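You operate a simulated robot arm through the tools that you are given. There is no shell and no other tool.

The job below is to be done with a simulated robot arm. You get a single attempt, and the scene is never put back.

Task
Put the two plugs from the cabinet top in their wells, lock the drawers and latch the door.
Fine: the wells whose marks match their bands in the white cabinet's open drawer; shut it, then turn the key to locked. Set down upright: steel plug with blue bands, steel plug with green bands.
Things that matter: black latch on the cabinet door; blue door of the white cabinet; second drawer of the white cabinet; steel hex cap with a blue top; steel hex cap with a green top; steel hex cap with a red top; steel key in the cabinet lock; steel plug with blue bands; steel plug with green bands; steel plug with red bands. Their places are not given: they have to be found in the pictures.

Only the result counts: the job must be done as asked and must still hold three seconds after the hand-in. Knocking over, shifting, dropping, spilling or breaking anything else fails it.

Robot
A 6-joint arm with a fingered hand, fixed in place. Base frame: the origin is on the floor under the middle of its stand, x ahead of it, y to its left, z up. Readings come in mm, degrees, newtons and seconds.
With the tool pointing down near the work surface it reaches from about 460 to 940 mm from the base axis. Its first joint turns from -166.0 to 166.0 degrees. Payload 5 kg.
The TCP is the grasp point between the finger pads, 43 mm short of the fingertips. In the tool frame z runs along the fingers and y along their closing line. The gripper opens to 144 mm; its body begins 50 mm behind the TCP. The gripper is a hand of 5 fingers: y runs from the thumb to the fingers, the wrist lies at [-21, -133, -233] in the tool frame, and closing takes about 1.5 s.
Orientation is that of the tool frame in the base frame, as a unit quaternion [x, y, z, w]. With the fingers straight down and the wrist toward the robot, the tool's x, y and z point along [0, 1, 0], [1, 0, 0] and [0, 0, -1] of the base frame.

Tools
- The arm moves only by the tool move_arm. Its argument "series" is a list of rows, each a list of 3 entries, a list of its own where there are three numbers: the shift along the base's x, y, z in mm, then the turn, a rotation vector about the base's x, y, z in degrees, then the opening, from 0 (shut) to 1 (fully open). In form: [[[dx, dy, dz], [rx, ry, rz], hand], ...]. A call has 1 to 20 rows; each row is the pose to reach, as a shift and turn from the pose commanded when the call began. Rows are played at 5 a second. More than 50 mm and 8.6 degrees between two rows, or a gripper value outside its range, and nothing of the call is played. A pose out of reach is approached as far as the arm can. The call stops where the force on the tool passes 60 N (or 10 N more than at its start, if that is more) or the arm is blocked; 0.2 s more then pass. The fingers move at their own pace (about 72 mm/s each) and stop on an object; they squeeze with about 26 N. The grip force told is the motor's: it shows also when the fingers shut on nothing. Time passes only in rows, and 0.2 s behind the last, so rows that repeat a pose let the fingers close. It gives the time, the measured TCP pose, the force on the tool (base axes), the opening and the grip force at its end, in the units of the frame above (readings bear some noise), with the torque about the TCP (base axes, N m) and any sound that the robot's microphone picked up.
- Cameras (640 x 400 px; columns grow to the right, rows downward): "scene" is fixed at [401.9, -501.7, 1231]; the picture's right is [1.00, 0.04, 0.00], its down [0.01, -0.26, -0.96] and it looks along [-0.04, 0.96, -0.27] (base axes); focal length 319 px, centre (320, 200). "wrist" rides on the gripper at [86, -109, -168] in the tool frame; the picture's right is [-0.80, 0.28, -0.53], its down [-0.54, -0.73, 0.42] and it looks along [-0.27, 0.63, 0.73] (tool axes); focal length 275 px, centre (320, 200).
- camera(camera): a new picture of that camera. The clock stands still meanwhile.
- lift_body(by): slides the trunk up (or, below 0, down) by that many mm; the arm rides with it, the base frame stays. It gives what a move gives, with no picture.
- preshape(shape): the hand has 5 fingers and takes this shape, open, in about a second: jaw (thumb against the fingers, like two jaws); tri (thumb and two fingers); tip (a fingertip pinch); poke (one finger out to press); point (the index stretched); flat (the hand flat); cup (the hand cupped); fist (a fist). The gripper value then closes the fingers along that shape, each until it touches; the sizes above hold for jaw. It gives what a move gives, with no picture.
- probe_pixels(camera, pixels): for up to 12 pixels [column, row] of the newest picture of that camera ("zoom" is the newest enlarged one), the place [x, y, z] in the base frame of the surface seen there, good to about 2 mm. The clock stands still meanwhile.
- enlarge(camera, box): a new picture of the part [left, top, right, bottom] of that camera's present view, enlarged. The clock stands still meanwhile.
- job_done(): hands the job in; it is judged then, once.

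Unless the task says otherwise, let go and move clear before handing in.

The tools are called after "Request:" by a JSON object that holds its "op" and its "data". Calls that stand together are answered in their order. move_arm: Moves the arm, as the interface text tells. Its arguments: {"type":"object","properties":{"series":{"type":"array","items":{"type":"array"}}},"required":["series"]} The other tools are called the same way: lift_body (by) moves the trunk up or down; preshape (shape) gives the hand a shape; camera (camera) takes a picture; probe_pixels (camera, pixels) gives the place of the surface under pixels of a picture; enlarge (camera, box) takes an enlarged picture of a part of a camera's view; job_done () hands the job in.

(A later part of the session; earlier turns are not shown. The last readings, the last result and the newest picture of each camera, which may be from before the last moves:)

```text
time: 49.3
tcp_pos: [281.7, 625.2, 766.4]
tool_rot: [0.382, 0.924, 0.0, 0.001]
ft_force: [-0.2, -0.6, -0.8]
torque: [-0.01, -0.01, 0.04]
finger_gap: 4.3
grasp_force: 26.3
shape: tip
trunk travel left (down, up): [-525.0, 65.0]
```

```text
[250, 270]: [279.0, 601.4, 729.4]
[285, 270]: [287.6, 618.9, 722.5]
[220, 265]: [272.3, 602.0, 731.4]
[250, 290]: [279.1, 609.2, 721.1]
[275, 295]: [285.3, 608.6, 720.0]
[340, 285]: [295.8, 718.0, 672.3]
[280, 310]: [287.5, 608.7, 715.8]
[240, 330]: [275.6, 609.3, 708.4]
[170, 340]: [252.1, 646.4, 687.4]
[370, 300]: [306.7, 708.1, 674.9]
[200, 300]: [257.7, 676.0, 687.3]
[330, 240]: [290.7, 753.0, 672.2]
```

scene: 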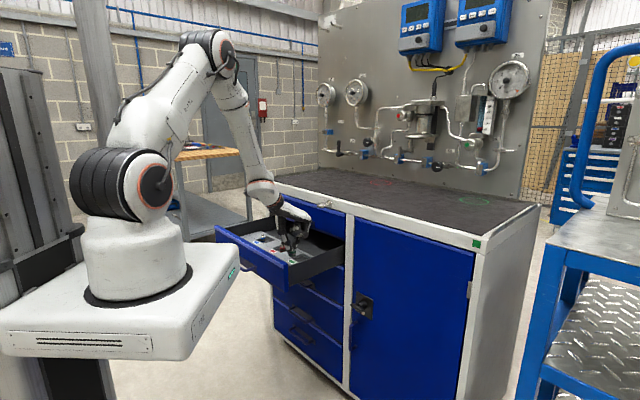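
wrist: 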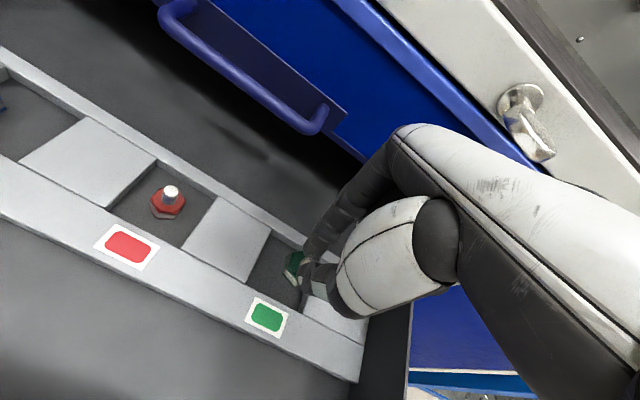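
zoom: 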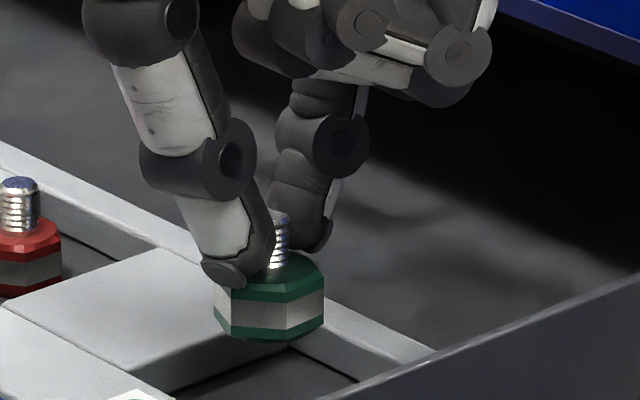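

The plug is well within the well's outline (plug n≈641,u≈−241; well 617–673, −271…−214). Lowering with small final steps.

Request:
{"op": "move_arm", "data": {"series": [[[1, 3, -10], [0, 0, 0], 0], [[1.5, 4, -20], [0, 0, 0], 0], [[1.5, 4, -27], [0, 0, 0], 0], [[1.5, 4, -30], [0, 0, 0], 0], [[1.5, 4, -31], [0, 0, 0], 0], [[1.5, 4, -31], [0, 0, 0], 0]]}}

Request:
{"op": "enlarge", "data": {"camera": "scene", "box": [285, 230, 325, 260]}}

```text
time: 50.7
tcp_pos: [281.6, 628.6, 735.5]
tool_rot: [0.382, 0.924, 0.001, 0.0]
ft_force: [-1.0, -0.3, 2.3]
torque: [0.03, 0.03, 0.01]
finger_gap: 4.5
grasp_force: 25.9
shape: tip
trunk travel left (down, up): [-525.0, 65.0]
```

```text
13.33 times, centred on (305, 245) of scene
```

zoom: 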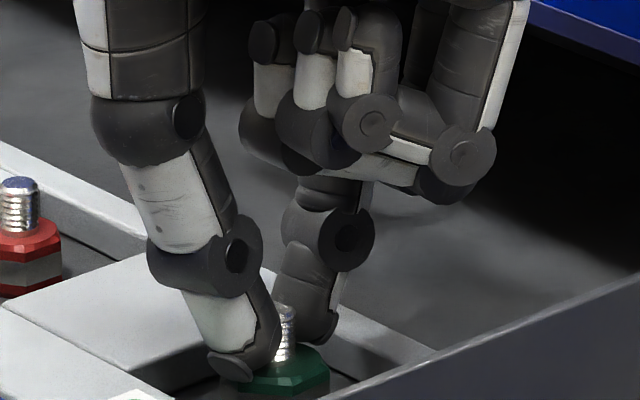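

A slight 2.3 N upward force suggests first contact; one more mm to confirm.

Request:
{"op": "move_arm", "data": {"series": [[[0, 0, -0.7], [0, 0, 0], 0], [[0, 0, -1.4], [0, 0, 0], 0], [[0, 0, -1.4], [0, 0, 0], 0]]}}

Request:
{"op": "enlarge", "data": {"camera": "wrist", "box": [230, 180, 380, 330]}}

Request:
{"op": "enlarge", "data": {"camera": "scene", "box": [285, 235, 325, 270]}}

```text
time: 51.5
tcp_pos: [282.4, 629.1, 734.4]
tool_rot: [0.383, 0.924, 0.001, 0.0]
ft_force: [-0.9, -0.5, 9.9]
torque: [0.13, -0.11, 0.02]
finger_gap: 4.4
grasp_force: 26.8
shape: tip
trunk travel left (down, up): [-525.0, 65.0]
```

```text
2.67 times, centred on (305, 255) of wrist
```

zoom: 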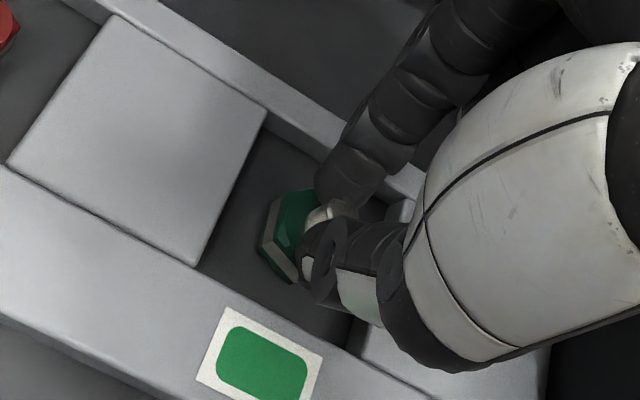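

```text
11.43 times, centred on (305, 252) of scene
```

zoom: 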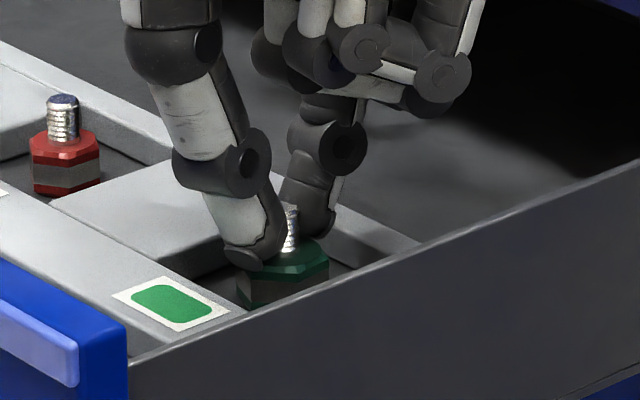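

The plug is seated (9.9 N). I'll back off 1.2 mm to relieve the press, then open the pinch.

Request:
{"op": "move_arm", "data": {"series": [[[0, 0, 1.2], [0, 0, 0], 0], [[0, 0, 1.2], [0, 0, 0], 0.04], [[0, 0, 1.2], [0, 0, 0], 0.08], [[0, 0, 1.2], [0, 0, 0], 0.12], [[0, 0, 1.2], [0, 0, 0], 0.17], [[0, 0, 1.2], [0, 0, 0], 0.22], [[0, 0, 1.2], [0, 0, 0], 0.25], [[0, 0, 1.2], [0, 0, 0], 0.25]]}}

Request:
{"op": "enlarge", "data": {"camera": "wrist", "box": [230, 180, 380, 330]}}

Request:
{"op": "enlarge", "data": {"camera": "scene", "box": [285, 235, 325, 270]}}

```text
time: 53.3
tcp_pos: [281.4, 628.0, 734.4]
tool_rot: [0.383, 0.924, 0.0, 0.0]
ft_force: [0.0, -0.4, -0.3]
torque: [-0.01, -0.01, 0.0]
finger_gap: 35.4
grasp_force: 0.0
shape: tip
trunk travel left (down, up): [-525.0, 65.0]
```

```text
2.67 times, centred on (305, 255) of wrist
```

zoom: 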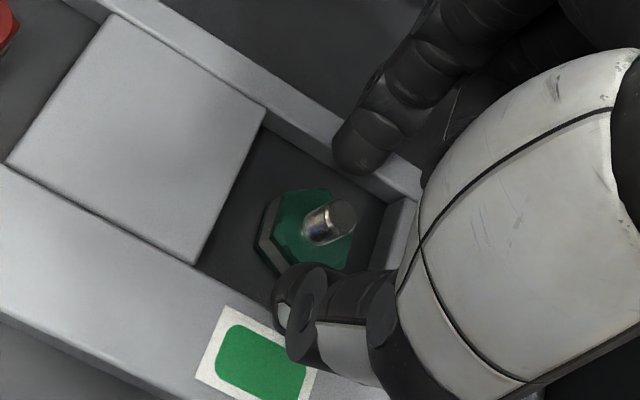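

```text
11.43 times, centred on (305, 252) of scene
```

zoom: 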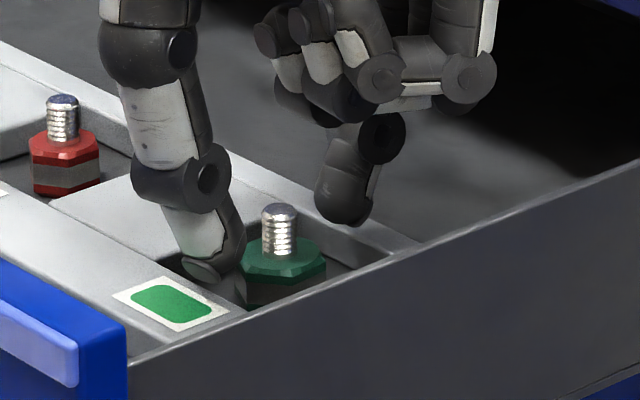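

The green plug stands free in its well. I'll raise 35 mm, back away from the key side, then rise clear and photograph the drawer.

Request:
{"op": "move_arm", "data": {"series": [[[0, 0, 10], [0, 0, 0], 0.25], [[0, 0, 22], [0, 0, 0], 0.25], [[0, 0, 35], [0, 0, 0], 0.25], [[-10, -10, 38], [0, 0, 0], 0.25], [[-25, -25, 40], [0, 0, 0], 0.25], [[-40, -40, 45], [0, 0, 0], 0.25], [[-50, -50, 60], [0, 0, 0], 0.25], [[-50, -50, 100], [0, 0, 0], 0.25], [[-50, -50, 140], [0, 0, 0], 0.25], [[-50, -50, 180], [0, 0, 0], 0.25], [[-50, -50, 215], [0, 0, 0], 0.25], [[-50, -50, 215], [0, 0, 0], 0.25]]}}

Request:
{"op": "camera", "data": {"camera": "wrist"}}

Request:
{"op": "enlarge", "data": {"camera": "scene", "box": [200, 190, 350, 290]}}

Request:
{"op": "probe_pixels", "data": {"camera": "zoom", "pixels": [[100, 170], [150, 220], [200, 260], [270, 330], [300, 380], [180, 300], [150, 290], [120, 240], [60, 180], [280, 300]]}}

```text
time: 55.9
tcp_pos: [230.3, 578.4, 951.0]
tool_rot: [0.383, 0.924, 0.0, 0.0]
ft_force: [-0.1, 0.1, 0.4]
torque: [0.01, -0.02, 0.0]
finger_gap: 35.6
grasp_force: 0.1
shape: tip
trunk travel left (down, up): [-525.0, 65.0]
```

```text
taken
```

wrist: 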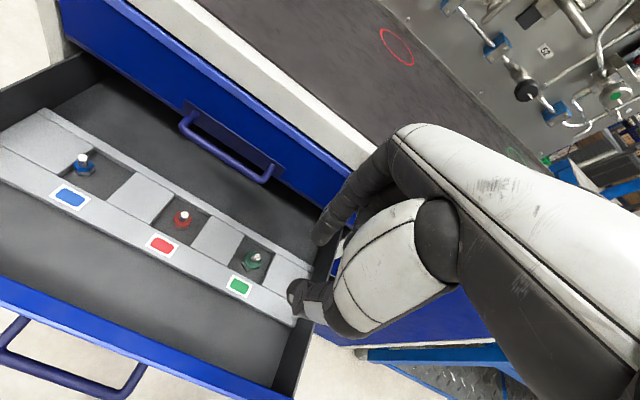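

```text
4.00 times, centred on (275, 240) of scene
```

zoom: 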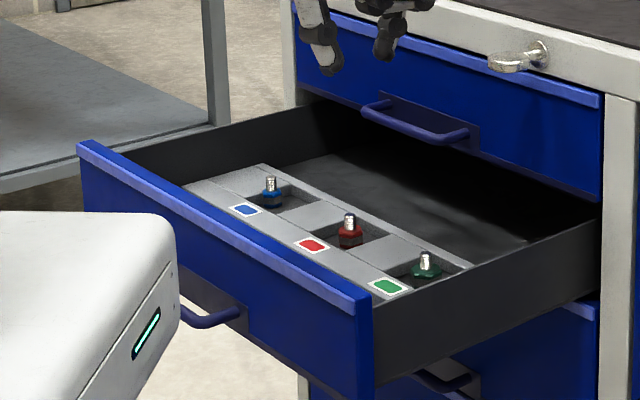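

```text
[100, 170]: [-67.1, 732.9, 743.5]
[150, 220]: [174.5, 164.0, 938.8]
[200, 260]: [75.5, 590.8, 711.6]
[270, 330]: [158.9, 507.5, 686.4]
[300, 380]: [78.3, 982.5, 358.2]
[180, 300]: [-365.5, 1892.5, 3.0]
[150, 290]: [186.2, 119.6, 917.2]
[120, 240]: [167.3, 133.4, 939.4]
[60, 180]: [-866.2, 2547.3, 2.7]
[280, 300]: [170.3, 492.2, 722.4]
```

All three plugs are upright in matching wells. Next I'll swing to the front-left of the drawer (away from the handles), pitch the hand 45° forward, and use closed jaws to push it shut.

Request:
{"op": "move_arm", "data": {"series": [[[-40, 9.5, 10], [5.3, -5.3, 0], 0.25], [[-80, 19, 20], [10.6, -10.6, 0], 0.25], [[-120, 28.5, 20], [15.9, -15.9, 0], 0.25], [[-160, 38, 20], [21.2, -21.2, 0], 0.25], [[-200, 47.5, 20], [26.5, -26.5, 0], 0.25], [[-240, 57, 20], [31.8, -31.8, 0], 0.25], [[-280, 66.5, 20], [31.8, -31.8, 0], 0.25], [[-318.7, 75.6, 20], [31.8, -31.8, 0], 0.25], [[-318.7, 75.6, 20], [31.8, -31.8, 0], 0.25]]}}

Request:
{"op": "preshape", "data": {"shape": "jaw"}}

Request:
{"op": "camera", "data": {"camera": "scene"}}

Request:
{"op": "camera", "data": {"camera": "wrist"}}

```text
time: 57.3
tcp_pos: [130.3, 632.0, 992.6]
tool_rot: [0.444, 0.82, 0.326, 0.155]
ft_force: [0.6, 0.0, 0.5]
torque: [0.02, 0.06, 0.05]
finger_gap: 35.7
grasp_force: 0.1
shape: tip
trunk travel left (down, up): [-525.0, 65.0]
stopped in row 6: the arm was blocked; the commanded pose is now the measured one
```

```text
time: 58.2
tcp_pos: [130.7, 632.4, 992.0]
tool_rot: [0.443, 0.821, 0.326, 0.155]
ft_force: [0.2, 0.4, -0.5]
torque: [-0.01, 0.02, 0.0]
finger_gap: 143.6
grasp_force: 0.1
shape: jaw
trunk travel left (down, up): [-525.0, 65.0]
```

```text
taken
```

scene: 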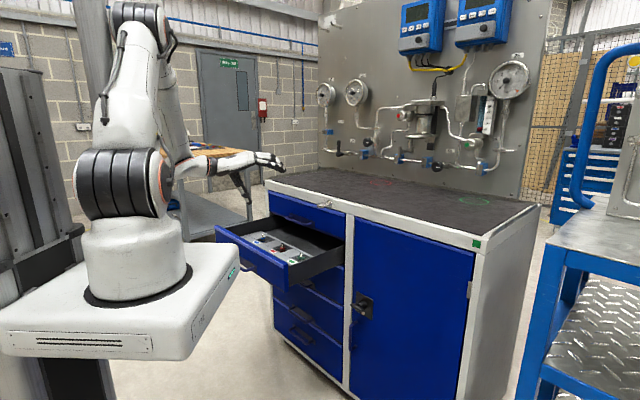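

```text
taken
```

wrist: 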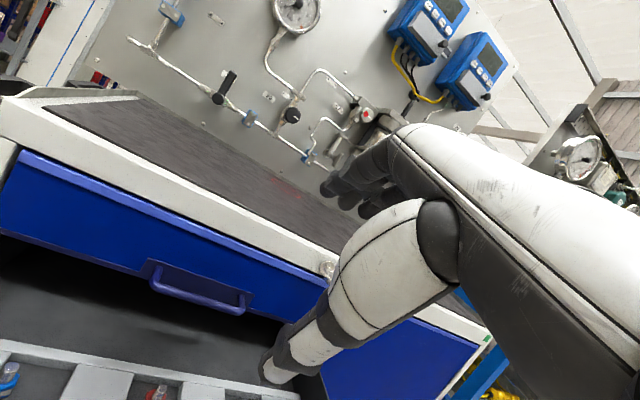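

The arm was blocked in a too-folded pose near the base (TCP 130,632,993). I'll take a wider route: first left along the drawer at larger radius while correcting the yaw, then back out in front of the drawer.

Request:
{"op": "move_arm", "data": {"series": [[[-15, 25, 0], [0, -0.8, 2.8], 0.3], [[-36, 54, 0], [0, -1.7, 5.5], 0.3], [[-57, 81, 0], [0, -2.5, 8.3], 0.3], [[-80, 108, 0], [0.2, -3.4, 11], 0.3], [[-105.6, 135, 0], [0.2, -3.4, 11], 0.2], [[-135, 106, -10], [0.2, -3.4, 11], 0.1], [[-164, 77, -25], [0.2, -3.4, 11], 0], [[-193, 48, -40], [0.2, -3.4, 11], 0], [[-222.2, 18.5, -55], [0.2, -3.4, 11], 0], [[-222.2, 18.5, -55], [0.2, -3.4, 11], 0]]}}

Request:
{"op": "camera", "data": {"camera": "scene"}}

Request:
{"op": "camera", "data": {"camera": "wrist"}}

```text
time: 60.4
tcp_pos: [-91.8, 652.8, 937.0]
tool_rot: [0.351, 0.854, 0.355, 0.145]
ft_force: [0.3, -0.8, -0.8]
torque: [0.03, 0.01, -0.02]
finger_gap: 0.0
grasp_force: 25.9
shape: jaw
trunk travel left (down, up): [-525.0, 65.0]
```

```text
taken
```

scene: 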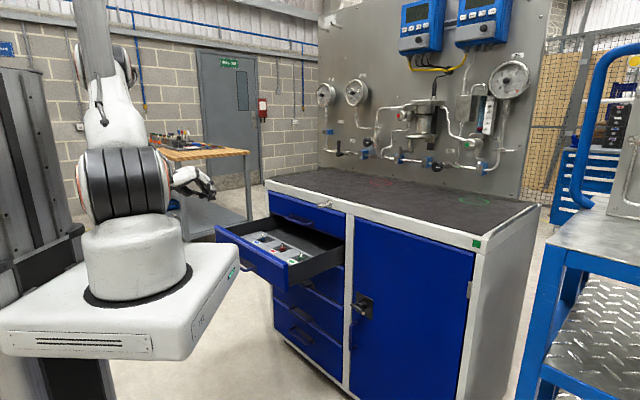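

```text
taken
```

wrist: 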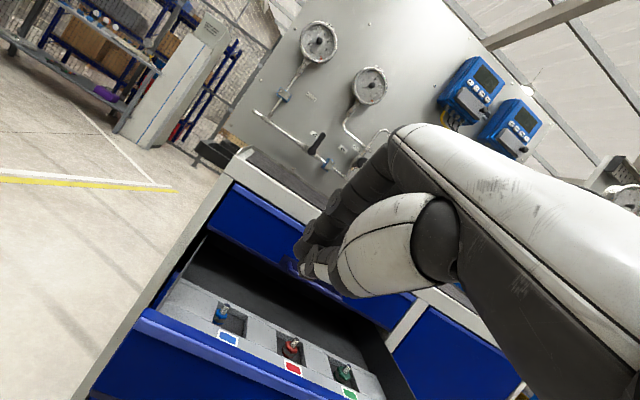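

The jaws are closed and in front of the drawer's left part, correctly pitched. I'll descend to TCP z≈740.

Request:
{"op": "move_arm", "data": {"series": [[[0, 0, -40], [0, 0, 0], 0], [[0, 0, -80], [0, 0, 0], 0], [[0, 0, -120], [0, 0, 0], 0], [[0, 0, -160], [0, 0, 0], 0], [[0, 0, -195], [0, 0, 0], 0], [[0, 0, -195], [0, 0, 0], 0]]}}

Request:
{"op": "camera", "data": {"camera": "wrist"}}

Request:
{"op": "camera", "data": {"camera": "scene"}}

```text
time: 61.8
tcp_pos: [-92.6, 649.0, 740.4]
tool_rot: [0.353, 0.854, 0.354, 0.146]
ft_force: [0.0, 0.6, 0.0]
torque: [0.0, 0.0, 0.02]
finger_gap: 0.1
grasp_force: 25.7
shape: jaw
trunk travel left (down, up): [-525.0, 65.0]
```

```text
taken
```

wrist: 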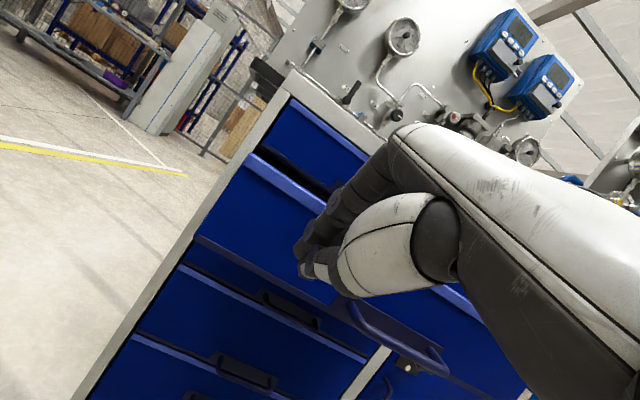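

```text
taken
```

scene: 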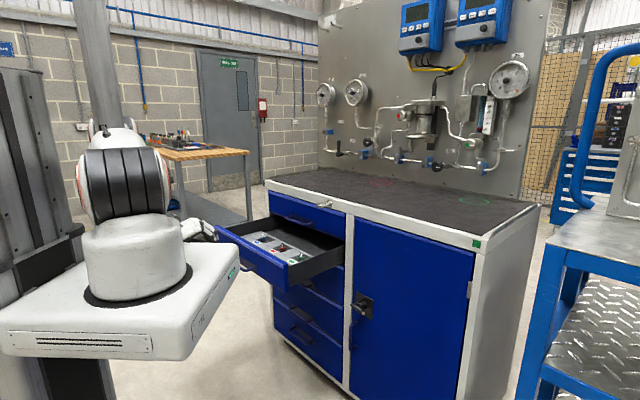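

The closed fingertips (310,255) face the blue panel just left of its handle (400,335). I'll probe the panel to know the gap.

Request:
{"op": "probe_pixels", "data": {"camera": "wrist", "pixels": [[280, 260], [260, 200], [220, 220], [300, 285], [350, 320], [370, 330], [440, 360], [255, 155], [210, 245], [308, 262], [300, 248], [395, 325]]}}

```text
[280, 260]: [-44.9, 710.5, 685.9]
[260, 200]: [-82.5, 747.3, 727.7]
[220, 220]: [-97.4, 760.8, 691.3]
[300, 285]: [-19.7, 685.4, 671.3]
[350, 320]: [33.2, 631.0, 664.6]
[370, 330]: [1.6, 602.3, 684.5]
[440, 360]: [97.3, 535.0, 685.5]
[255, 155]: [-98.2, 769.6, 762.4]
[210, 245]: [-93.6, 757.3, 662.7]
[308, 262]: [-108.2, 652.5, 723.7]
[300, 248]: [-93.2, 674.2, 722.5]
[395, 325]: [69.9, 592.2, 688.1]
```

The panel is at n≈470, its handle starts at u≈−425, clear of my fingers (u −547…−456). I'll approach and push the drawer inward smoothly.

Request:
{"op": "move_arm", "data": {"series": [[[8, 8, 0], [0, 0, 0], 0], [[16, 16, 0], [0, 0, 0], 0], [[22, 22, 0], [0, 0, 0], 0], [[25, 25, 0], [0, 0, 0], 0], [[28, 28, 0], [0, 0, 0], 0], [[32, 32, 0], [0, 0, 0], 0], [[37, 37, 0], [0, 0, 0], 0], [[43, 43, 0], [0, 0, 0], 0], [[50, 50, 0], [0, 0, 0], 0], [[57, 57, 0], [0, 0, 0], 0], [[64, 64, 0], [0, 0, 0], 0], [[71, 71, 0], [0, 0, 0], 0], [[78, 78, 0], [0, 0, 0], 0], [[85, 85, 0], [0, 0, 0], 0], [[92, 92, 0], [0, 0, 0], 0], [[99, 99, 0], [0, 0, 0], 0], [[105, 105, 0], [0, 0, 0], 0], [[110, 110, 0], [0, 0, 0], 0], [[113, 113, 0], [0, 0, 0], 0], [[115, 115, 0], [0, 0, 0], 0]]}}

Request:
{"op": "camera", "data": {"camera": "wrist"}}

Request:
{"op": "enlarge", "data": {"camera": "scene", "box": [180, 180, 350, 290]}}

```text
time: 66.0
tcp_pos: [22.3, 766.2, 742.9]
tool_rot: [0.352, 0.854, 0.355, 0.146]
ft_force: [-0.4, -0.5, -0.3]
torque: [0.01, -0.02, -0.02]
finger_gap: 0.0
grasp_force: 26.2
shape: jaw
trunk travel left (down, up): [-525.0, 65.0]
```

```text
taken
```

wrist: 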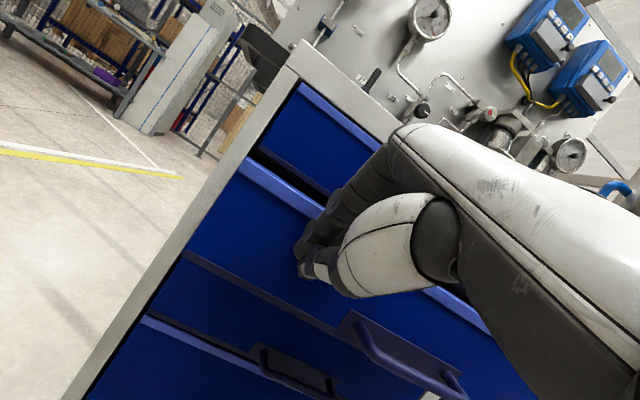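

```text
3.64 times, centred on (265, 235) of scene
```

zoom: 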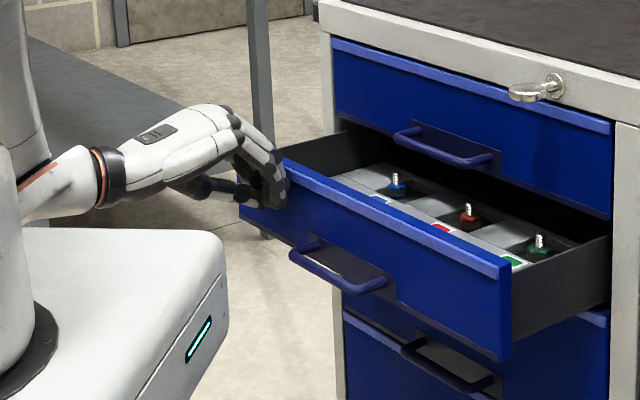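

The drawer is gliding in with the plugs upright and low force. I'll continue pushing, slowing near the end.

Request:
{"op": "move_arm", "data": {"series": [[[4, 4, 0], [0, 0, 0], 0], [[10, 10, 0], [0, 0, 0], 0], [[17, 17, 0], [0, 0, 0], 0], [[24, 24, 0], [0, 0, 0], 0], [[31, 31, 0], [0, 0, 0], 0], [[38, 38, 0], [0, 0, 0], 0], [[45, 45, 0], [0, 0, 0], 0], [[52, 52, 0], [0, 0, 0], 0], [[59, 59, 0], [0, 0, 0], 0], [[65, 65, 0], [0, 0, 0], 0], [[71, 71, 0], [0, 0, 0], 0], [[76, 76, 0], [0, 0, 0], 0], [[81, 81, 0], [0, 0, 0], 0], [[85, 85, 0], [0, 0, 0], 0], [[89, 89, 0], [0, 0, 0], 0], [[92, 92, 0], [0, 0, 0], 0], [[95, 95, 0], [0, 0, 0], 0], [[98, 98, 0], [0, 0, 0], 0], [[98, 98, 0], [0, 0, 0], 0]]}}

Request:
{"op": "camera", "data": {"camera": "wrist"}}

Request:
{"op": "enlarge", "data": {"camera": "scene", "box": [180, 180, 350, 290]}}

Request:
{"op": "probe_pixels", "data": {"camera": "zoom", "pixels": [[560, 250], [500, 220], [560, 150], [450, 230], [600, 300], [560, 340]]}}

```text
time: 70.0
tcp_pos: [120.6, 865.0, 741.7]
tool_rot: [0.351, 0.854, 0.355, 0.146]
ft_force: [-0.9, 0.0, -0.7]
torque: [0.01, 0.01, -0.04]
finger_gap: 0.1
grasp_force: 25.5
shape: jaw
trunk travel left (down, up): [-525.0, 65.0]
```

```text
taken
```

wrist: 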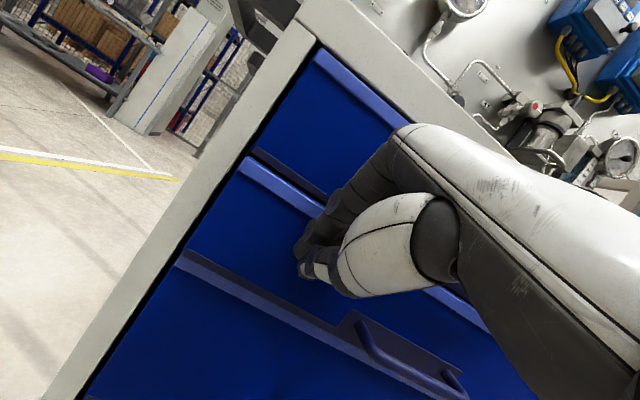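

```text
3.64 times, centred on (265, 235) of scene
```

zoom: 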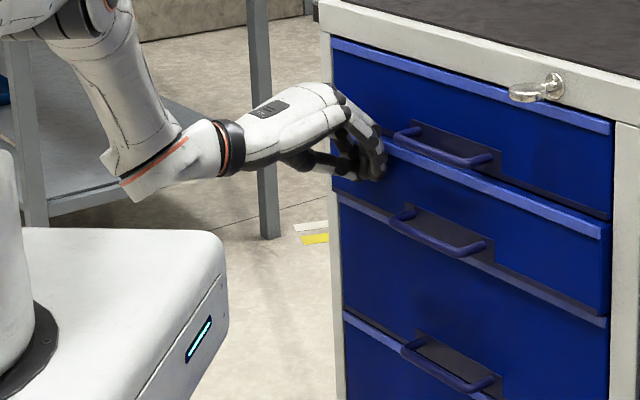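

```text
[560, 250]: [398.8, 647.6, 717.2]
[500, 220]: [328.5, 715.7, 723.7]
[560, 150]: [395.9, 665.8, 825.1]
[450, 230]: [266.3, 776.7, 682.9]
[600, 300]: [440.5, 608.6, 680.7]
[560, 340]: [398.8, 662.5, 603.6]
```

The panel stands about 11 mm proud of the other drawers (n≈739 vs 750.6). I'll push the rest in small steps until it stops.

Request:
{"op": "move_arm", "data": {"series": [[[2, 2, 0], [0, 0, 0], 0], [[4, 4, 0], [0, 0, 0], 0], [[5.5, 5.5, 0], [0, 0, 0], 0], [[7, 7, 0], [0, 0, 0], 0], [[8, 8, 0], [0, 0, 0], 0], [[9, 9, 0], [0, 0, 0], 0], [[9, 9, 0], [0, 0, 0], 0]]}}

Request:
{"op": "enlarge", "data": {"camera": "scene", "box": [180, 180, 350, 290]}}

Request:
{"op": "probe_pixels", "data": {"camera": "zoom", "pixels": [[560, 250], [500, 220], [560, 150], [450, 210], [600, 300], [560, 340]]}}

```text
time: 71.6
tcp_pos: [128.4, 873.7, 743.3]
tool_rot: [0.352, 0.854, 0.354, 0.146]
ft_force: [0.1, 0.1, 0.2]
torque: [-0.01, 0.0, 0.0]
finger_gap: 0.1
grasp_force: 26.1
shape: jaw
trunk travel left (down, up): [-525.0, 65.0]
```

```text
3.64 times, centred on (265, 235) of scene
```

zoom: 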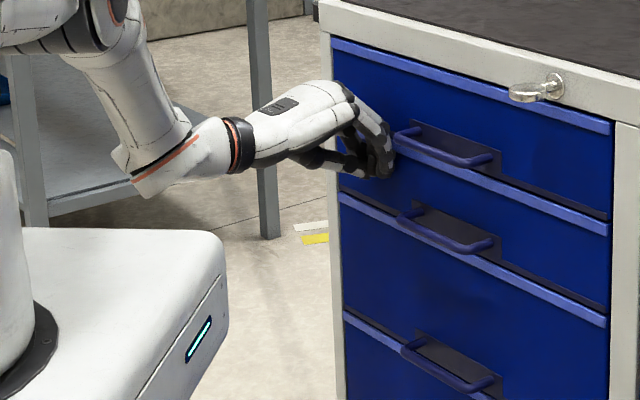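

```text
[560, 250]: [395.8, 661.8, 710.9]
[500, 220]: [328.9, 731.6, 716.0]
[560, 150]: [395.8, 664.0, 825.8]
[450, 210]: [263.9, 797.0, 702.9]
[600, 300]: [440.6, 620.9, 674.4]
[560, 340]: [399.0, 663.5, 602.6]
```

The drawer face now reads n≈749.7, nearly flush. I'll press a few mm more to be sure it hits its stop.

Request:
{"op": "move_arm", "data": {"series": [[[0.7, 0.7, 0], [0, 0, 0], 0], [[1.4, 1.4, 0], [0, 0, 0], 0], [[2.1, 2.1, 0], [0, 0, 0], 0], [[2.8, 2.8, 0], [0, 0, 0], 0], [[3.5, 3.5, 0], [0, 0, 0], 0], [[3.5, 3.5, 0], [0, 0, 0], 0]]}}

Request:
{"op": "enlarge", "data": {"camera": "scene", "box": [180, 180, 350, 290]}}

Request:
{"op": "probe_pixels", "data": {"camera": "zoom", "pixels": [[560, 250], [500, 220], [530, 240], [580, 260], [600, 300], [560, 150], [500, 120], [560, 340], [480, 300], [590, 380]]}}

```text
time: 73.0
tcp_pos: [131.0, 876.2, 743.9]
tool_rot: [0.351, 0.854, 0.356, 0.145]
ft_force: [-19.6, -23.7, 9.5]
torque: [-0.01, -0.04, -0.3]
finger_gap: 0.2
grasp_force: 26.1
shape: jaw
trunk travel left (down, up): [-525.0, 65.0]
```

```text
3.64 times, centred on (265, 235) of scene
```

zoom: 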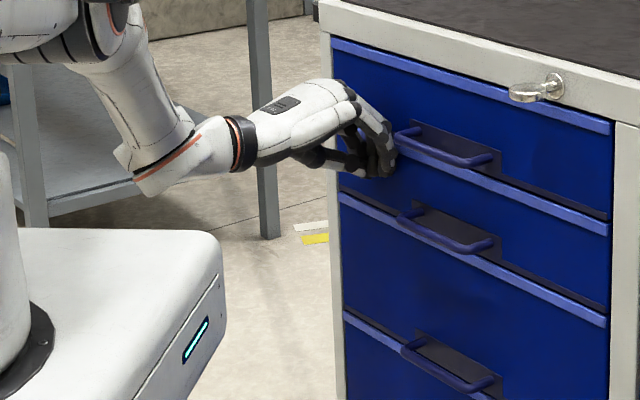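

```text
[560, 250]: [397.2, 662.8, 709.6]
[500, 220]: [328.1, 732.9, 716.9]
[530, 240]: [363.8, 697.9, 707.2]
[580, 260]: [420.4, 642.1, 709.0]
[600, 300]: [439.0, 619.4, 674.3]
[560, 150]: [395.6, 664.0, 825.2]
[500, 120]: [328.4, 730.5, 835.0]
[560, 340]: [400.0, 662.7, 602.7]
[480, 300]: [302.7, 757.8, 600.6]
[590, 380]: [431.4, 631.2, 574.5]
```

The stop force (31 N) and flush readings show the drawer is shut. I'll back straight off, then swing right to in front of the key with the hand levelling to point at the cabinet.

Request:
{"op": "move_arm", "data": {"series": [[[-6, -6, 0], [0, 0, 0], 0], [[-20, -20, 0], [0, 0, 0], 0], [[-42, -42, 0], [0, 0, 0], 0], [[-65, -65, 0], [0, 0, 0], 0], [[-38.7, -91.4, 17], [3.5, -3.5, 0], 0], [[-12.3, -117.8, 34], [7.1, -7.1, 0], 0], [[14.1, -144.2, 51], [10.6, -10.6, 0], 0], [[40.4, -170.5, 68], [14.1, -14.1, 0], 0], [[66.8, -196.9, 84.5], [17.7, -17.7, 0], 0], [[93.2, -223.3, 101], [21.2, -21.2, 0], 0], [[119.6, -249.7, 118], [24.7, -24.7, 0], 0], [[145.9, -276, 135], [28.3, -28.3, 0], 0], [[172.3, -302.4, 152], [31.8, -31.8, 0], 0], [[172.3, -302.4, 152], [31.8, -31.8, 0], 0]]}}

Request:
{"op": "camera", "data": {"camera": "scene"}}

Request:
{"op": "camera", "data": {"camera": "wrist"}}

```text
time: 76.0
tcp_pos: [156.2, 608.1, 915.0]
tool_rot: [0.394, 0.692, 0.551, 0.248]
ft_force: [-0.3, 0.3, 0.0]
torque: [0.03, 0.01, 0.0]
finger_gap: 0.2
grasp_force: 25.7
shape: jaw
out of reach, approached as far as the arm can: row 8, 9, 10, 11, 12, 13, 14
trunk travel left (down, up): [-525.0, 65.0]
```

```text
taken
```

scene: 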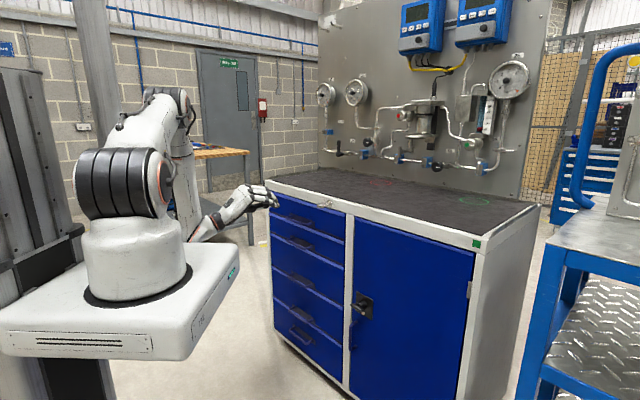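

```text
taken
```

wrist: 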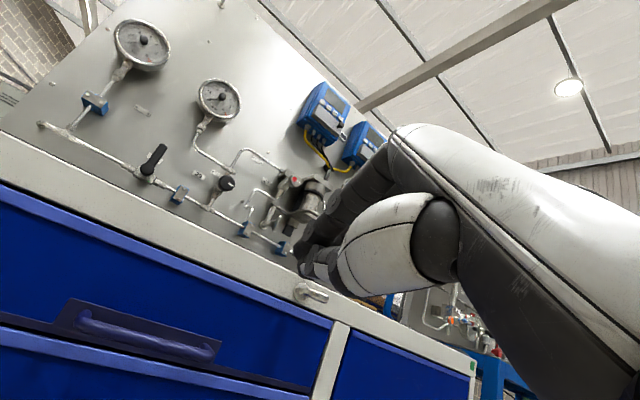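

The drawers all look shut, but this hand-up pose is out of reach with the trunk so high (TCP stopped at 156,608,915). I'll lower the trunk 300 mm, since the hand is in free space at n≈540.

Request:
{"op": "lift_body", "data": {"by": -300}}

Request:
{"op": "camera", "data": {"camera": "scene"}}

```text
time: 79.0
tcp_pos: [155.0, 608.6, 613.3]
tool_rot: [0.394, 0.693, 0.551, 0.248]
ft_force: [-0.7, -0.5, 0.1]
torque: [0.03, -0.02, 0.01]
finger_gap: 0.0
grasp_force: 26.1
shape: jaw
trunk travel left (down, up): [-225.0, 365.0]
```

```text
taken
```

scene: 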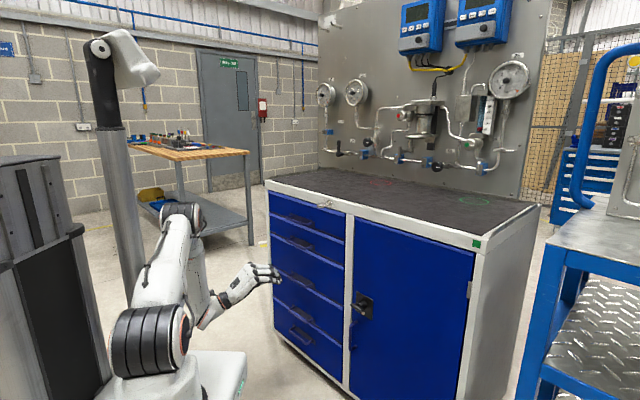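

The trunk is down 300 mm and everything is clear. I'll raise the hand in front of the key, levelling it (tool z toward the cabinet, fingers above thumb).

Request:
{"op": "move_arm", "data": {"series": [[[15, -5, 35], [1.5, -3.9, 2.4], 0], [[32, -10, 71], [3.1, -7.7, 4.8], 0], [[50, -15, 106], [4.6, -11.6, 7.1], 0], [[67, -20, 141], [6.1, -15.4, 9.5], 0], [[85, -25, 177], [6.1, -15.4, 9.5], 0], [[103, -31, 212], [6.1, -15.4, 9.5], 0], [[122, -36, 247], [6.1, -15.4, 9.5], 0], [[141.3, -42.2, 282.7], [6.1, -15.4, 9.5], 0], [[141.3, -42.2, 282.7], [6.1, -15.4, 9.5], 0]]}}

Request:
{"op": "camera", "data": {"camera": "scene"}}

Request:
{"op": "camera", "data": {"camera": "wrist"}}

```text
time: 81.0
tcp_pos: [204.9, 603.9, 956.6]
tool_rot: [0.346, 0.699, 0.574, 0.25]
ft_force: [-0.5, 1.1, -0.7]
torque: [0.0, 0.0, 0.01]
finger_gap: 0.1
grasp_force: 26.0
shape: jaw
out of reach, approached as far as the arm can: row 1, 2, 3, 4, 5, 6, 7, 8, 9
trunk travel left (down, up): [-225.0, 365.0]
```

```text
taken
```

scene: 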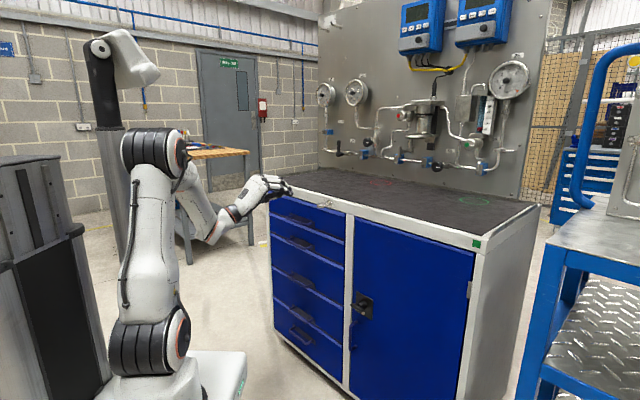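

```text
taken
```

wrist: 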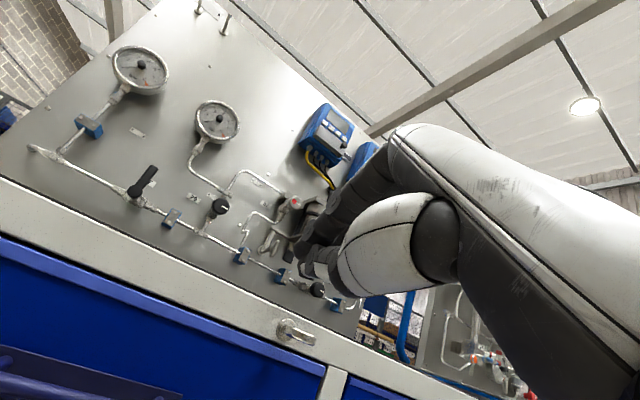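

Still out of reach because the hand must bend up too far against the steep forearm. Lowering the trunk fully (another 225 mm) flattens the forearm, so I'll do that.

Request:
{"op": "lift_body", "data": {"by": -220}}

Request:
{"op": "camera", "data": {"camera": "scene"}}

```text
time: 83.3
tcp_pos: [204.8, 603.4, 736.7]
tool_rot: [0.347, 0.699, 0.573, 0.249]
ft_force: [-0.1, 0.4, -0.1]
torque: [0.03, -0.01, -0.01]
finger_gap: 0.0
grasp_force: 25.6
shape: jaw
trunk travel left (down, up): [-5.0, 585.0]
```

```text
taken
```

scene: 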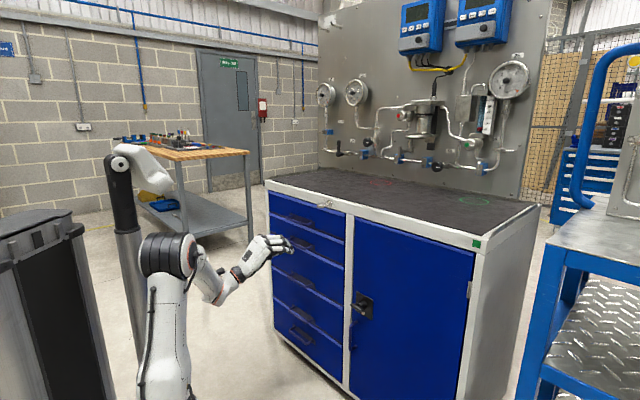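

The trunk is now nearly fully down; TCP at (205,603,737). I'll raise the hand in front of the key again and level it.

Request:
{"op": "move_arm", "data": {"series": [[[0, 0, 35], [1.6, -2.8, 1.3], 0], [[15, -6, 75], [3.2, -5.6, 2.6], 0], [[40, -16, 115], [4.8, -8.5, 3.9], 0], [[65, -26, 145], [6.4, -11.3, 5.2], 0], [[91.5, -37, 159.3], [6.4, -11.3, 5.2], 0], [[91.5, -37, 159.3], [6.4, -11.3, 5.2], 0]]}}

Request:
{"op": "camera", "data": {"camera": "scene"}}

Request:
{"op": "camera", "data": {"camera": "wrist"}}

```text
time: 84.7
tcp_pos: [249.0, 574.4, 934.5]
tool_rot: [0.303, 0.675, 0.619, 0.264]
ft_force: [0.0, 0.1, 0.1]
torque: [0.01, 0.01, 0.0]
finger_gap: 0.0
grasp_force: 25.9
shape: jaw
out of reach, approached as far as the arm can: row 1, 2, 3, 4, 5, 6
trunk travel left (down, up): [-5.0, 585.0]
```

```text
taken
```

scene: 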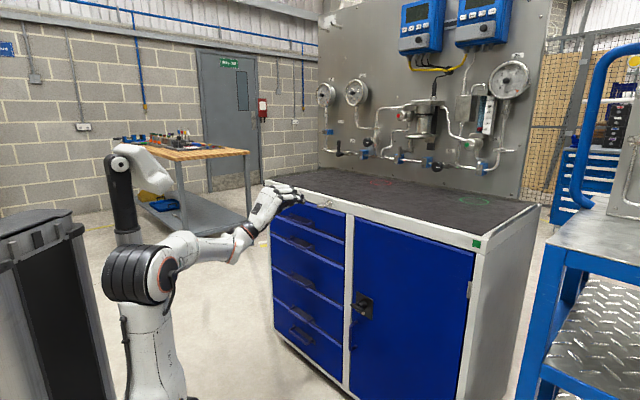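

```text
taken
```

wrist: 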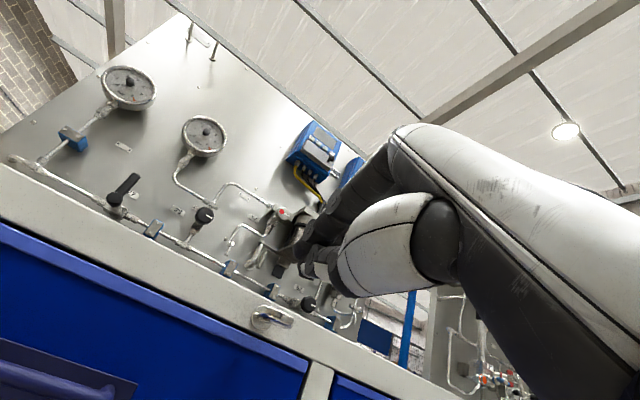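

Much closer now (249,574,934), nearly level. I'll switch to the "tip" shape and continue toward a point just before the key, slightly farther out where the arm is less folded.

Request:
{"op": "preshape", "data": {"shape": "tip"}}

Request:
{"op": "move_arm", "data": {"series": [[[17, 3, -10], [0.8, -1.2, 0.6], 0.4], [[34, 6.5, -19], [1.5, -2.3, 1.2], 0.4], [[51, 10, -29], [2.2, -3.5, 1.8], 0.4], [[68.5, 13.2, -38.5], [3, -4.65, 2.3], 0.4], [[68.5, 13.2, -38.5], [3, -4.65, 2.3], 0.4], [[68.5, 13.2, -38.5], [3, -4.65, 2.3], 0.4]]}}

Request:
{"op": "camera", "data": {"camera": "wrist"}}

Request:
{"op": "enlarge", "data": {"camera": "scene", "box": [200, 160, 360, 260]}}

```text
time: 85.6
tcp_pos: [249.9, 575.7, 934.0]
tool_rot: [0.304, 0.676, 0.618, 0.263]
ft_force: [-0.1, 0.3, -0.4]
torque: [-0.02, 0.0, -0.01]
finger_gap: 143.9
grasp_force: 0.0
shape: tip
trunk travel left (down, up): [-5.0, 585.0]
```

```text
time: 87.0
tcp_pos: [278.9, 600.3, 950.1]
tool_rot: [0.304, 0.675, 0.62, 0.261]
ft_force: [0.2, -0.2, -0.4]
torque: [0.05, 0.01, -0.01]
finger_gap: 58.1
grasp_force: 0.1
shape: tip
out of reach, approached as far as the arm can: row 1, 2, 3, 4, 5, 6
trunk travel left (down, up): [-5.0, 585.0]
```

```text
taken
```

wrist: 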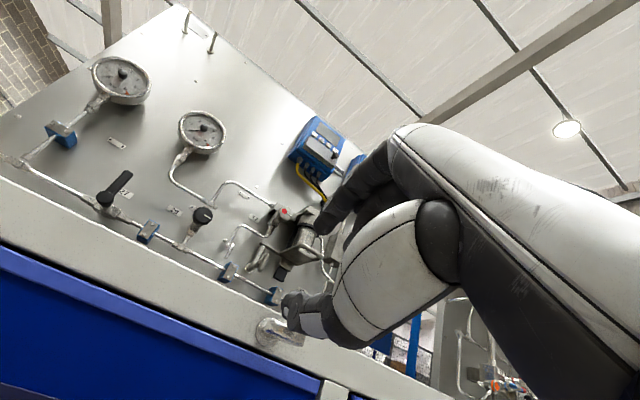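

```text
4.00 times, centred on (280, 210) of scene
```

zoom: 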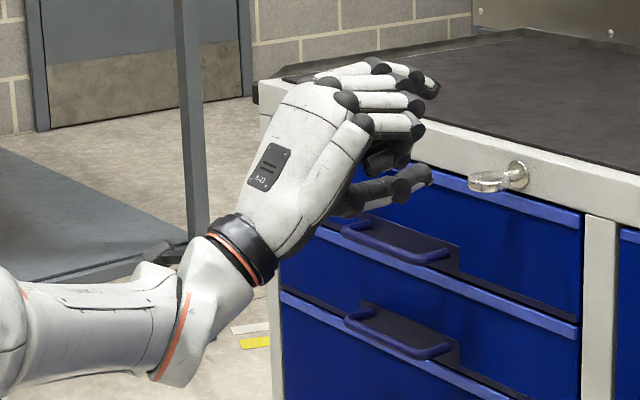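

The level pose stays limited by the arm's joints. I'll use another way: turn the key by pressing one half of its flat bow with the closed fingertips, hand pitched 45°; first I close the pinch and re-pitch above the key's height.

Request:
{"op": "move_arm", "data": {"series": [[[0, 0, 15], [-5.7, 5.5, 0.5], 0.2], [[0, 0, 30], [-11.4, 11, 1], 0.1], [[0, 0, 40], [-17, 16.5, 1.5], 0], [[0, 0, 40], [-22.7, 22, 2], 0], [[0, 0, 40], [-28.4, 27.6, 2.6], 0], [[25, 1.7, 40], [-28.4, 27.6, 2.6], 0], [[50, 3.5, 40], [-28.4, 27.6, 2.6], 0], [[74.6, 5.3, 35], [-28.4, 27.6, 2.6], 0], [[74.6, 5.3, 35], [-28.4, 27.6, 2.6], 0]]}}

Request:
{"op": "camera", "data": {"camera": "wrist"}}

Request:
{"op": "camera", "data": {"camera": "scene"}}

Request:
{"op": "enlarge", "data": {"camera": "scene", "box": [280, 160, 360, 230]}}

```text
time: 89.0
tcp_pos: [355.3, 603.8, 985.4]
tool_rot: [0.355, 0.853, 0.353, 0.148]
ft_force: [-0.2, 0.3, -0.8]
torque: [-0.05, -0.01, 0.0]
finger_gap: 0.2
grasp_force: 26.8
shape: tip
trunk travel left (down, up): [-5.0, 585.0]
```

```text
taken
```

wrist: 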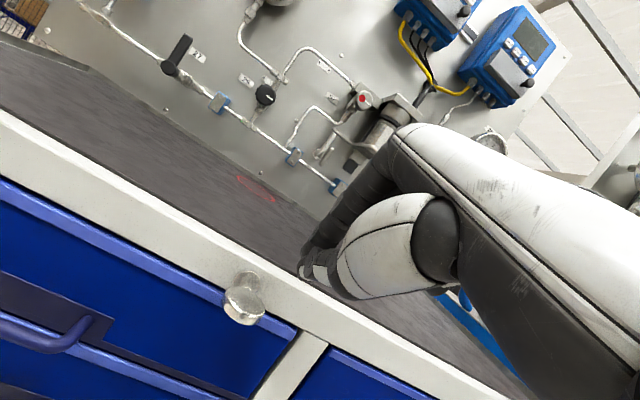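

```text
taken
```

scene: 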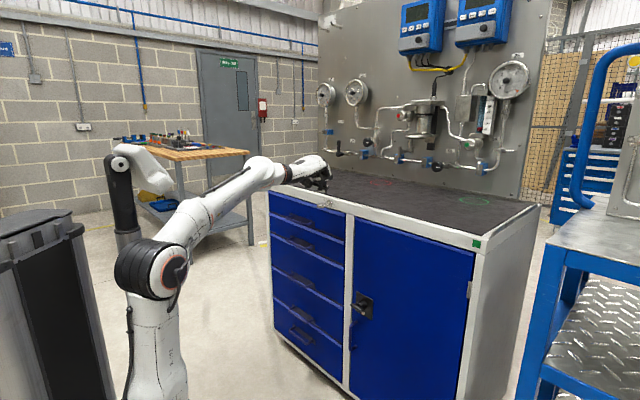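

```text
5.71 times, centred on (320, 195) of scene
```

zoom: 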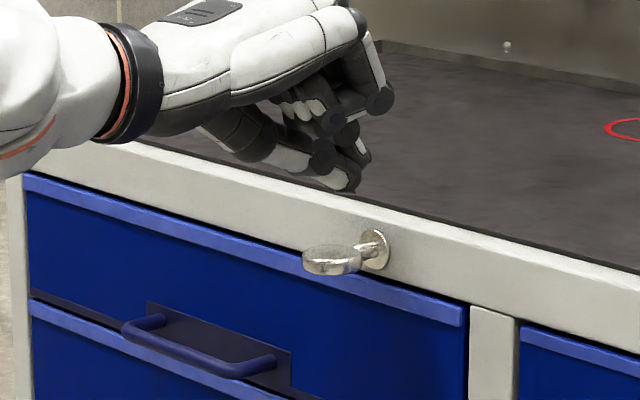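

The pose is reached (n≈678, u≈−176, z 985). I'll probe the fingertip and the key bow for exact positions.

Request:
{"op": "probe_pixels", "data": {"camera": "zoom", "pixels": [[335, 182], [345, 185], [355, 160], [362, 155], [310, 262], [332, 255], [355, 255], [332, 268], [350, 268], [308, 270], [375, 240], [375, 258]]}}

Request:
{"op": "enlarge", "data": {"camera": "wrist", "box": [200, 220, 340, 340]}}

Request:
{"op": "probe_pixels", "data": {"camera": "zoom", "pixels": [[200, 290], [270, 290], [180, 250], [150, 290], [190, 340], [240, 310], [190, 200], [230, 240], [470, 230], [480, 260], [500, 200]]}}

```text
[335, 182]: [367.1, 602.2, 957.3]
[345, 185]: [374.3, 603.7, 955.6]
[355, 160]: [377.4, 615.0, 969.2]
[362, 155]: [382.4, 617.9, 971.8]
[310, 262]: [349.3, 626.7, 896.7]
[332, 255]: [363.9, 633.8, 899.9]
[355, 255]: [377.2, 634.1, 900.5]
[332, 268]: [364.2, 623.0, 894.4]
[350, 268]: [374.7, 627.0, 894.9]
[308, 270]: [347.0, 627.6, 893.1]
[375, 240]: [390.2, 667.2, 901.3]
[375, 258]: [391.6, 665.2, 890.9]
```

```text
3.33 times, centred on (270, 280) of wrist
```

zoom: 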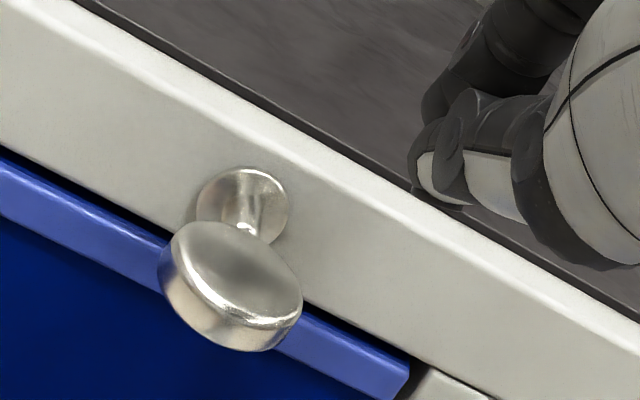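

```text
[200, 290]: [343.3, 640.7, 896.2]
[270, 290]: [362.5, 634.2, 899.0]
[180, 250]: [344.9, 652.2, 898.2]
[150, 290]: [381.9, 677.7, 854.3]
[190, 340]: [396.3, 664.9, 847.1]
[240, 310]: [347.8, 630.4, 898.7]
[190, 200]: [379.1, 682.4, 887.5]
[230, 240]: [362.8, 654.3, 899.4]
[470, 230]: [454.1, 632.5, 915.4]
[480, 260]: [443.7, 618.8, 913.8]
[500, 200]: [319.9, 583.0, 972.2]
```

Bow centre ≈ u −194.5, n ≈ 704, z ≈ 895, radius ≈17; thumb tip ≈ n 692, u −171, bottom z ≈ 953. I'll check how far the knuckles overhang toward the cabinet top.

Request:
{"op": "enlarge", "data": {"camera": "scene", "box": [290, 155, 345, 200]}}

Request:
{"op": "probe_pixels", "data": {"camera": "zoom", "pixels": [[420, 145], [440, 150], [400, 100], [390, 180], [300, 200], [320, 215], [370, 230], [395, 235], [350, 275], [370, 270], [330, 180], [430, 130]]}}

```text
8.89 times, centred on (318, 178) of scene
```

zoom: 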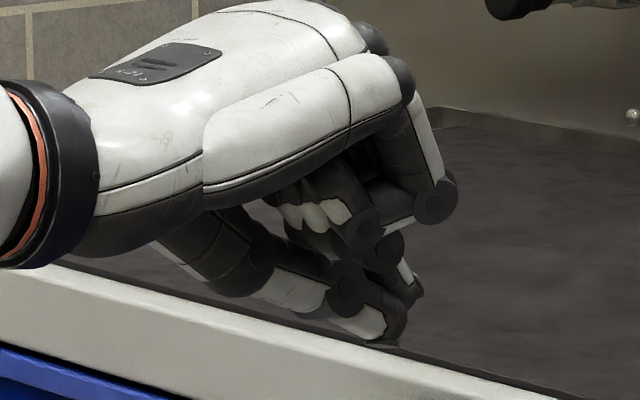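

```text
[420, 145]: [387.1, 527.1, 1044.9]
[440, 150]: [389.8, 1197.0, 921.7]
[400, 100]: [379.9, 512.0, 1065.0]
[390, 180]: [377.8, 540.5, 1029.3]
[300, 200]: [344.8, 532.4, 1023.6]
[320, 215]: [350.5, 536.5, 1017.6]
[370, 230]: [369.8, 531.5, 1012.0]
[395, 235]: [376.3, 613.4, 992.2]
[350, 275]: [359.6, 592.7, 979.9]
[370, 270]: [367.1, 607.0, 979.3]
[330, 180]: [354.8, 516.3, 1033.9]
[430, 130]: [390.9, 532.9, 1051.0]
```

The knuckles stay at n<670, so there is room. I'll shift slightly left/inward over the bow's right half and descend to just above it.

Request:
{"op": "move_arm", "data": {"series": [[[0.5, 10.8, -5], [0, 0, 0], 0], [[0.5, 10.8, -25], [0, 0, 0], 0], [[0.5, 10.8, -40], [0, 0, 0], 0], [[0.5, 10.8, -45], [0, 0, 0], 0], [[0.5, 10.8, -45], [0, 0, 0], 0]]}}

Request:
{"op": "enlarge", "data": {"camera": "scene", "box": [295, 170, 350, 215]}}

Request:
{"op": "enlarge", "data": {"camera": "wrist", "box": [240, 200, 360, 320]}}

```text
time: 90.2
tcp_pos: [355.9, 615.8, 939.2]
tool_rot: [0.355, 0.853, 0.354, 0.148]
ft_force: [-0.5, 0.0, 3.4]
torque: [0.04, -0.04, 0.01]
finger_gap: 0.2
grasp_force: 25.9
shape: tip
trunk travel left (down, up): [-5.0, 585.0]
```

```text
8.89 times, centred on (322, 192) of scene
```

zoom: 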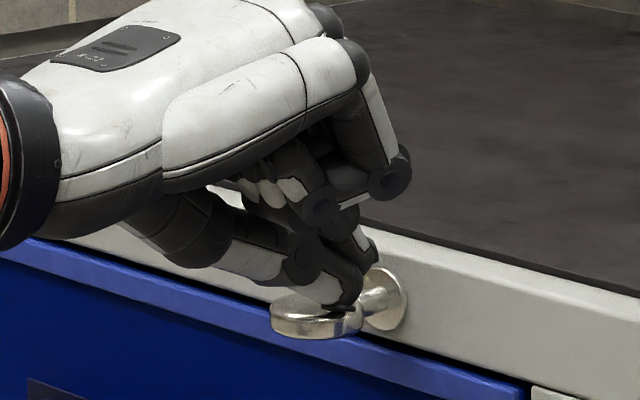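

```text
3.33 times, centred on (300, 260) of wrist
```

zoom: 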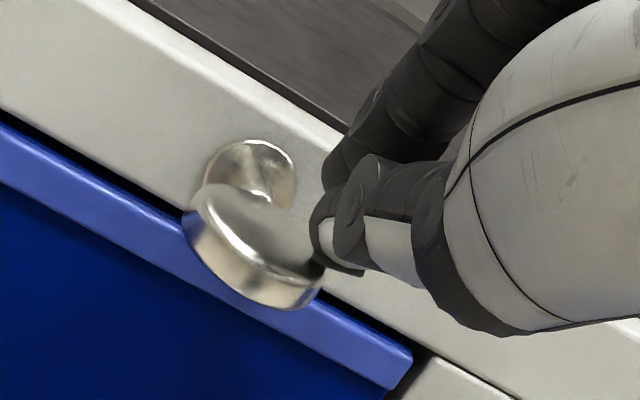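

Contact with the bow's right half (3.4 N). I'll press down in small steps and see whether it turns.

Request:
{"op": "move_arm", "data": {"series": [[[0, 0, -1.5], [0, 0, 0], 0], [[0, 0, -3], [0, 0, 0], 0], [[0, 0, -4.5], [0, 0, 0], 0], [[0, 0, -6], [0, 0, 0], 0], [[0, 0, -6], [0, 0, 0], 0]]}}

Request:
{"op": "enlarge", "data": {"camera": "scene", "box": [295, 170, 350, 215]}}

Request:
{"op": "enlarge", "data": {"camera": "wrist", "box": [240, 200, 360, 320]}}

```text
time: 91.4
tcp_pos: [354.4, 616.1, 937.5]
tool_rot: [0.354, 0.853, 0.355, 0.148]
ft_force: [-4.3, -2.0, 20.5]
torque: [0.3, -0.12, 0.08]
finger_gap: 0.2
grasp_force: 26.2
shape: tip
trunk travel left (down, up): [-5.0, 585.0]
```

```text
8.89 times, centred on (322, 192) of scene
```

zoom: 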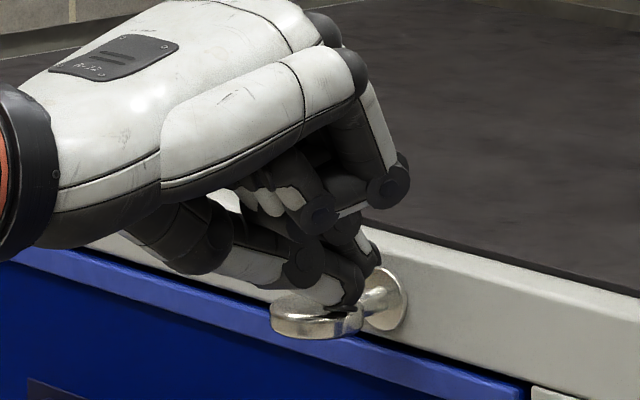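

```text
3.33 times, centred on (300, 260) of wrist
```

zoom: 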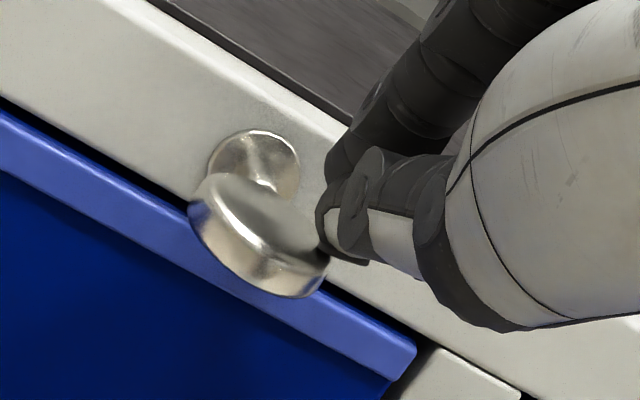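

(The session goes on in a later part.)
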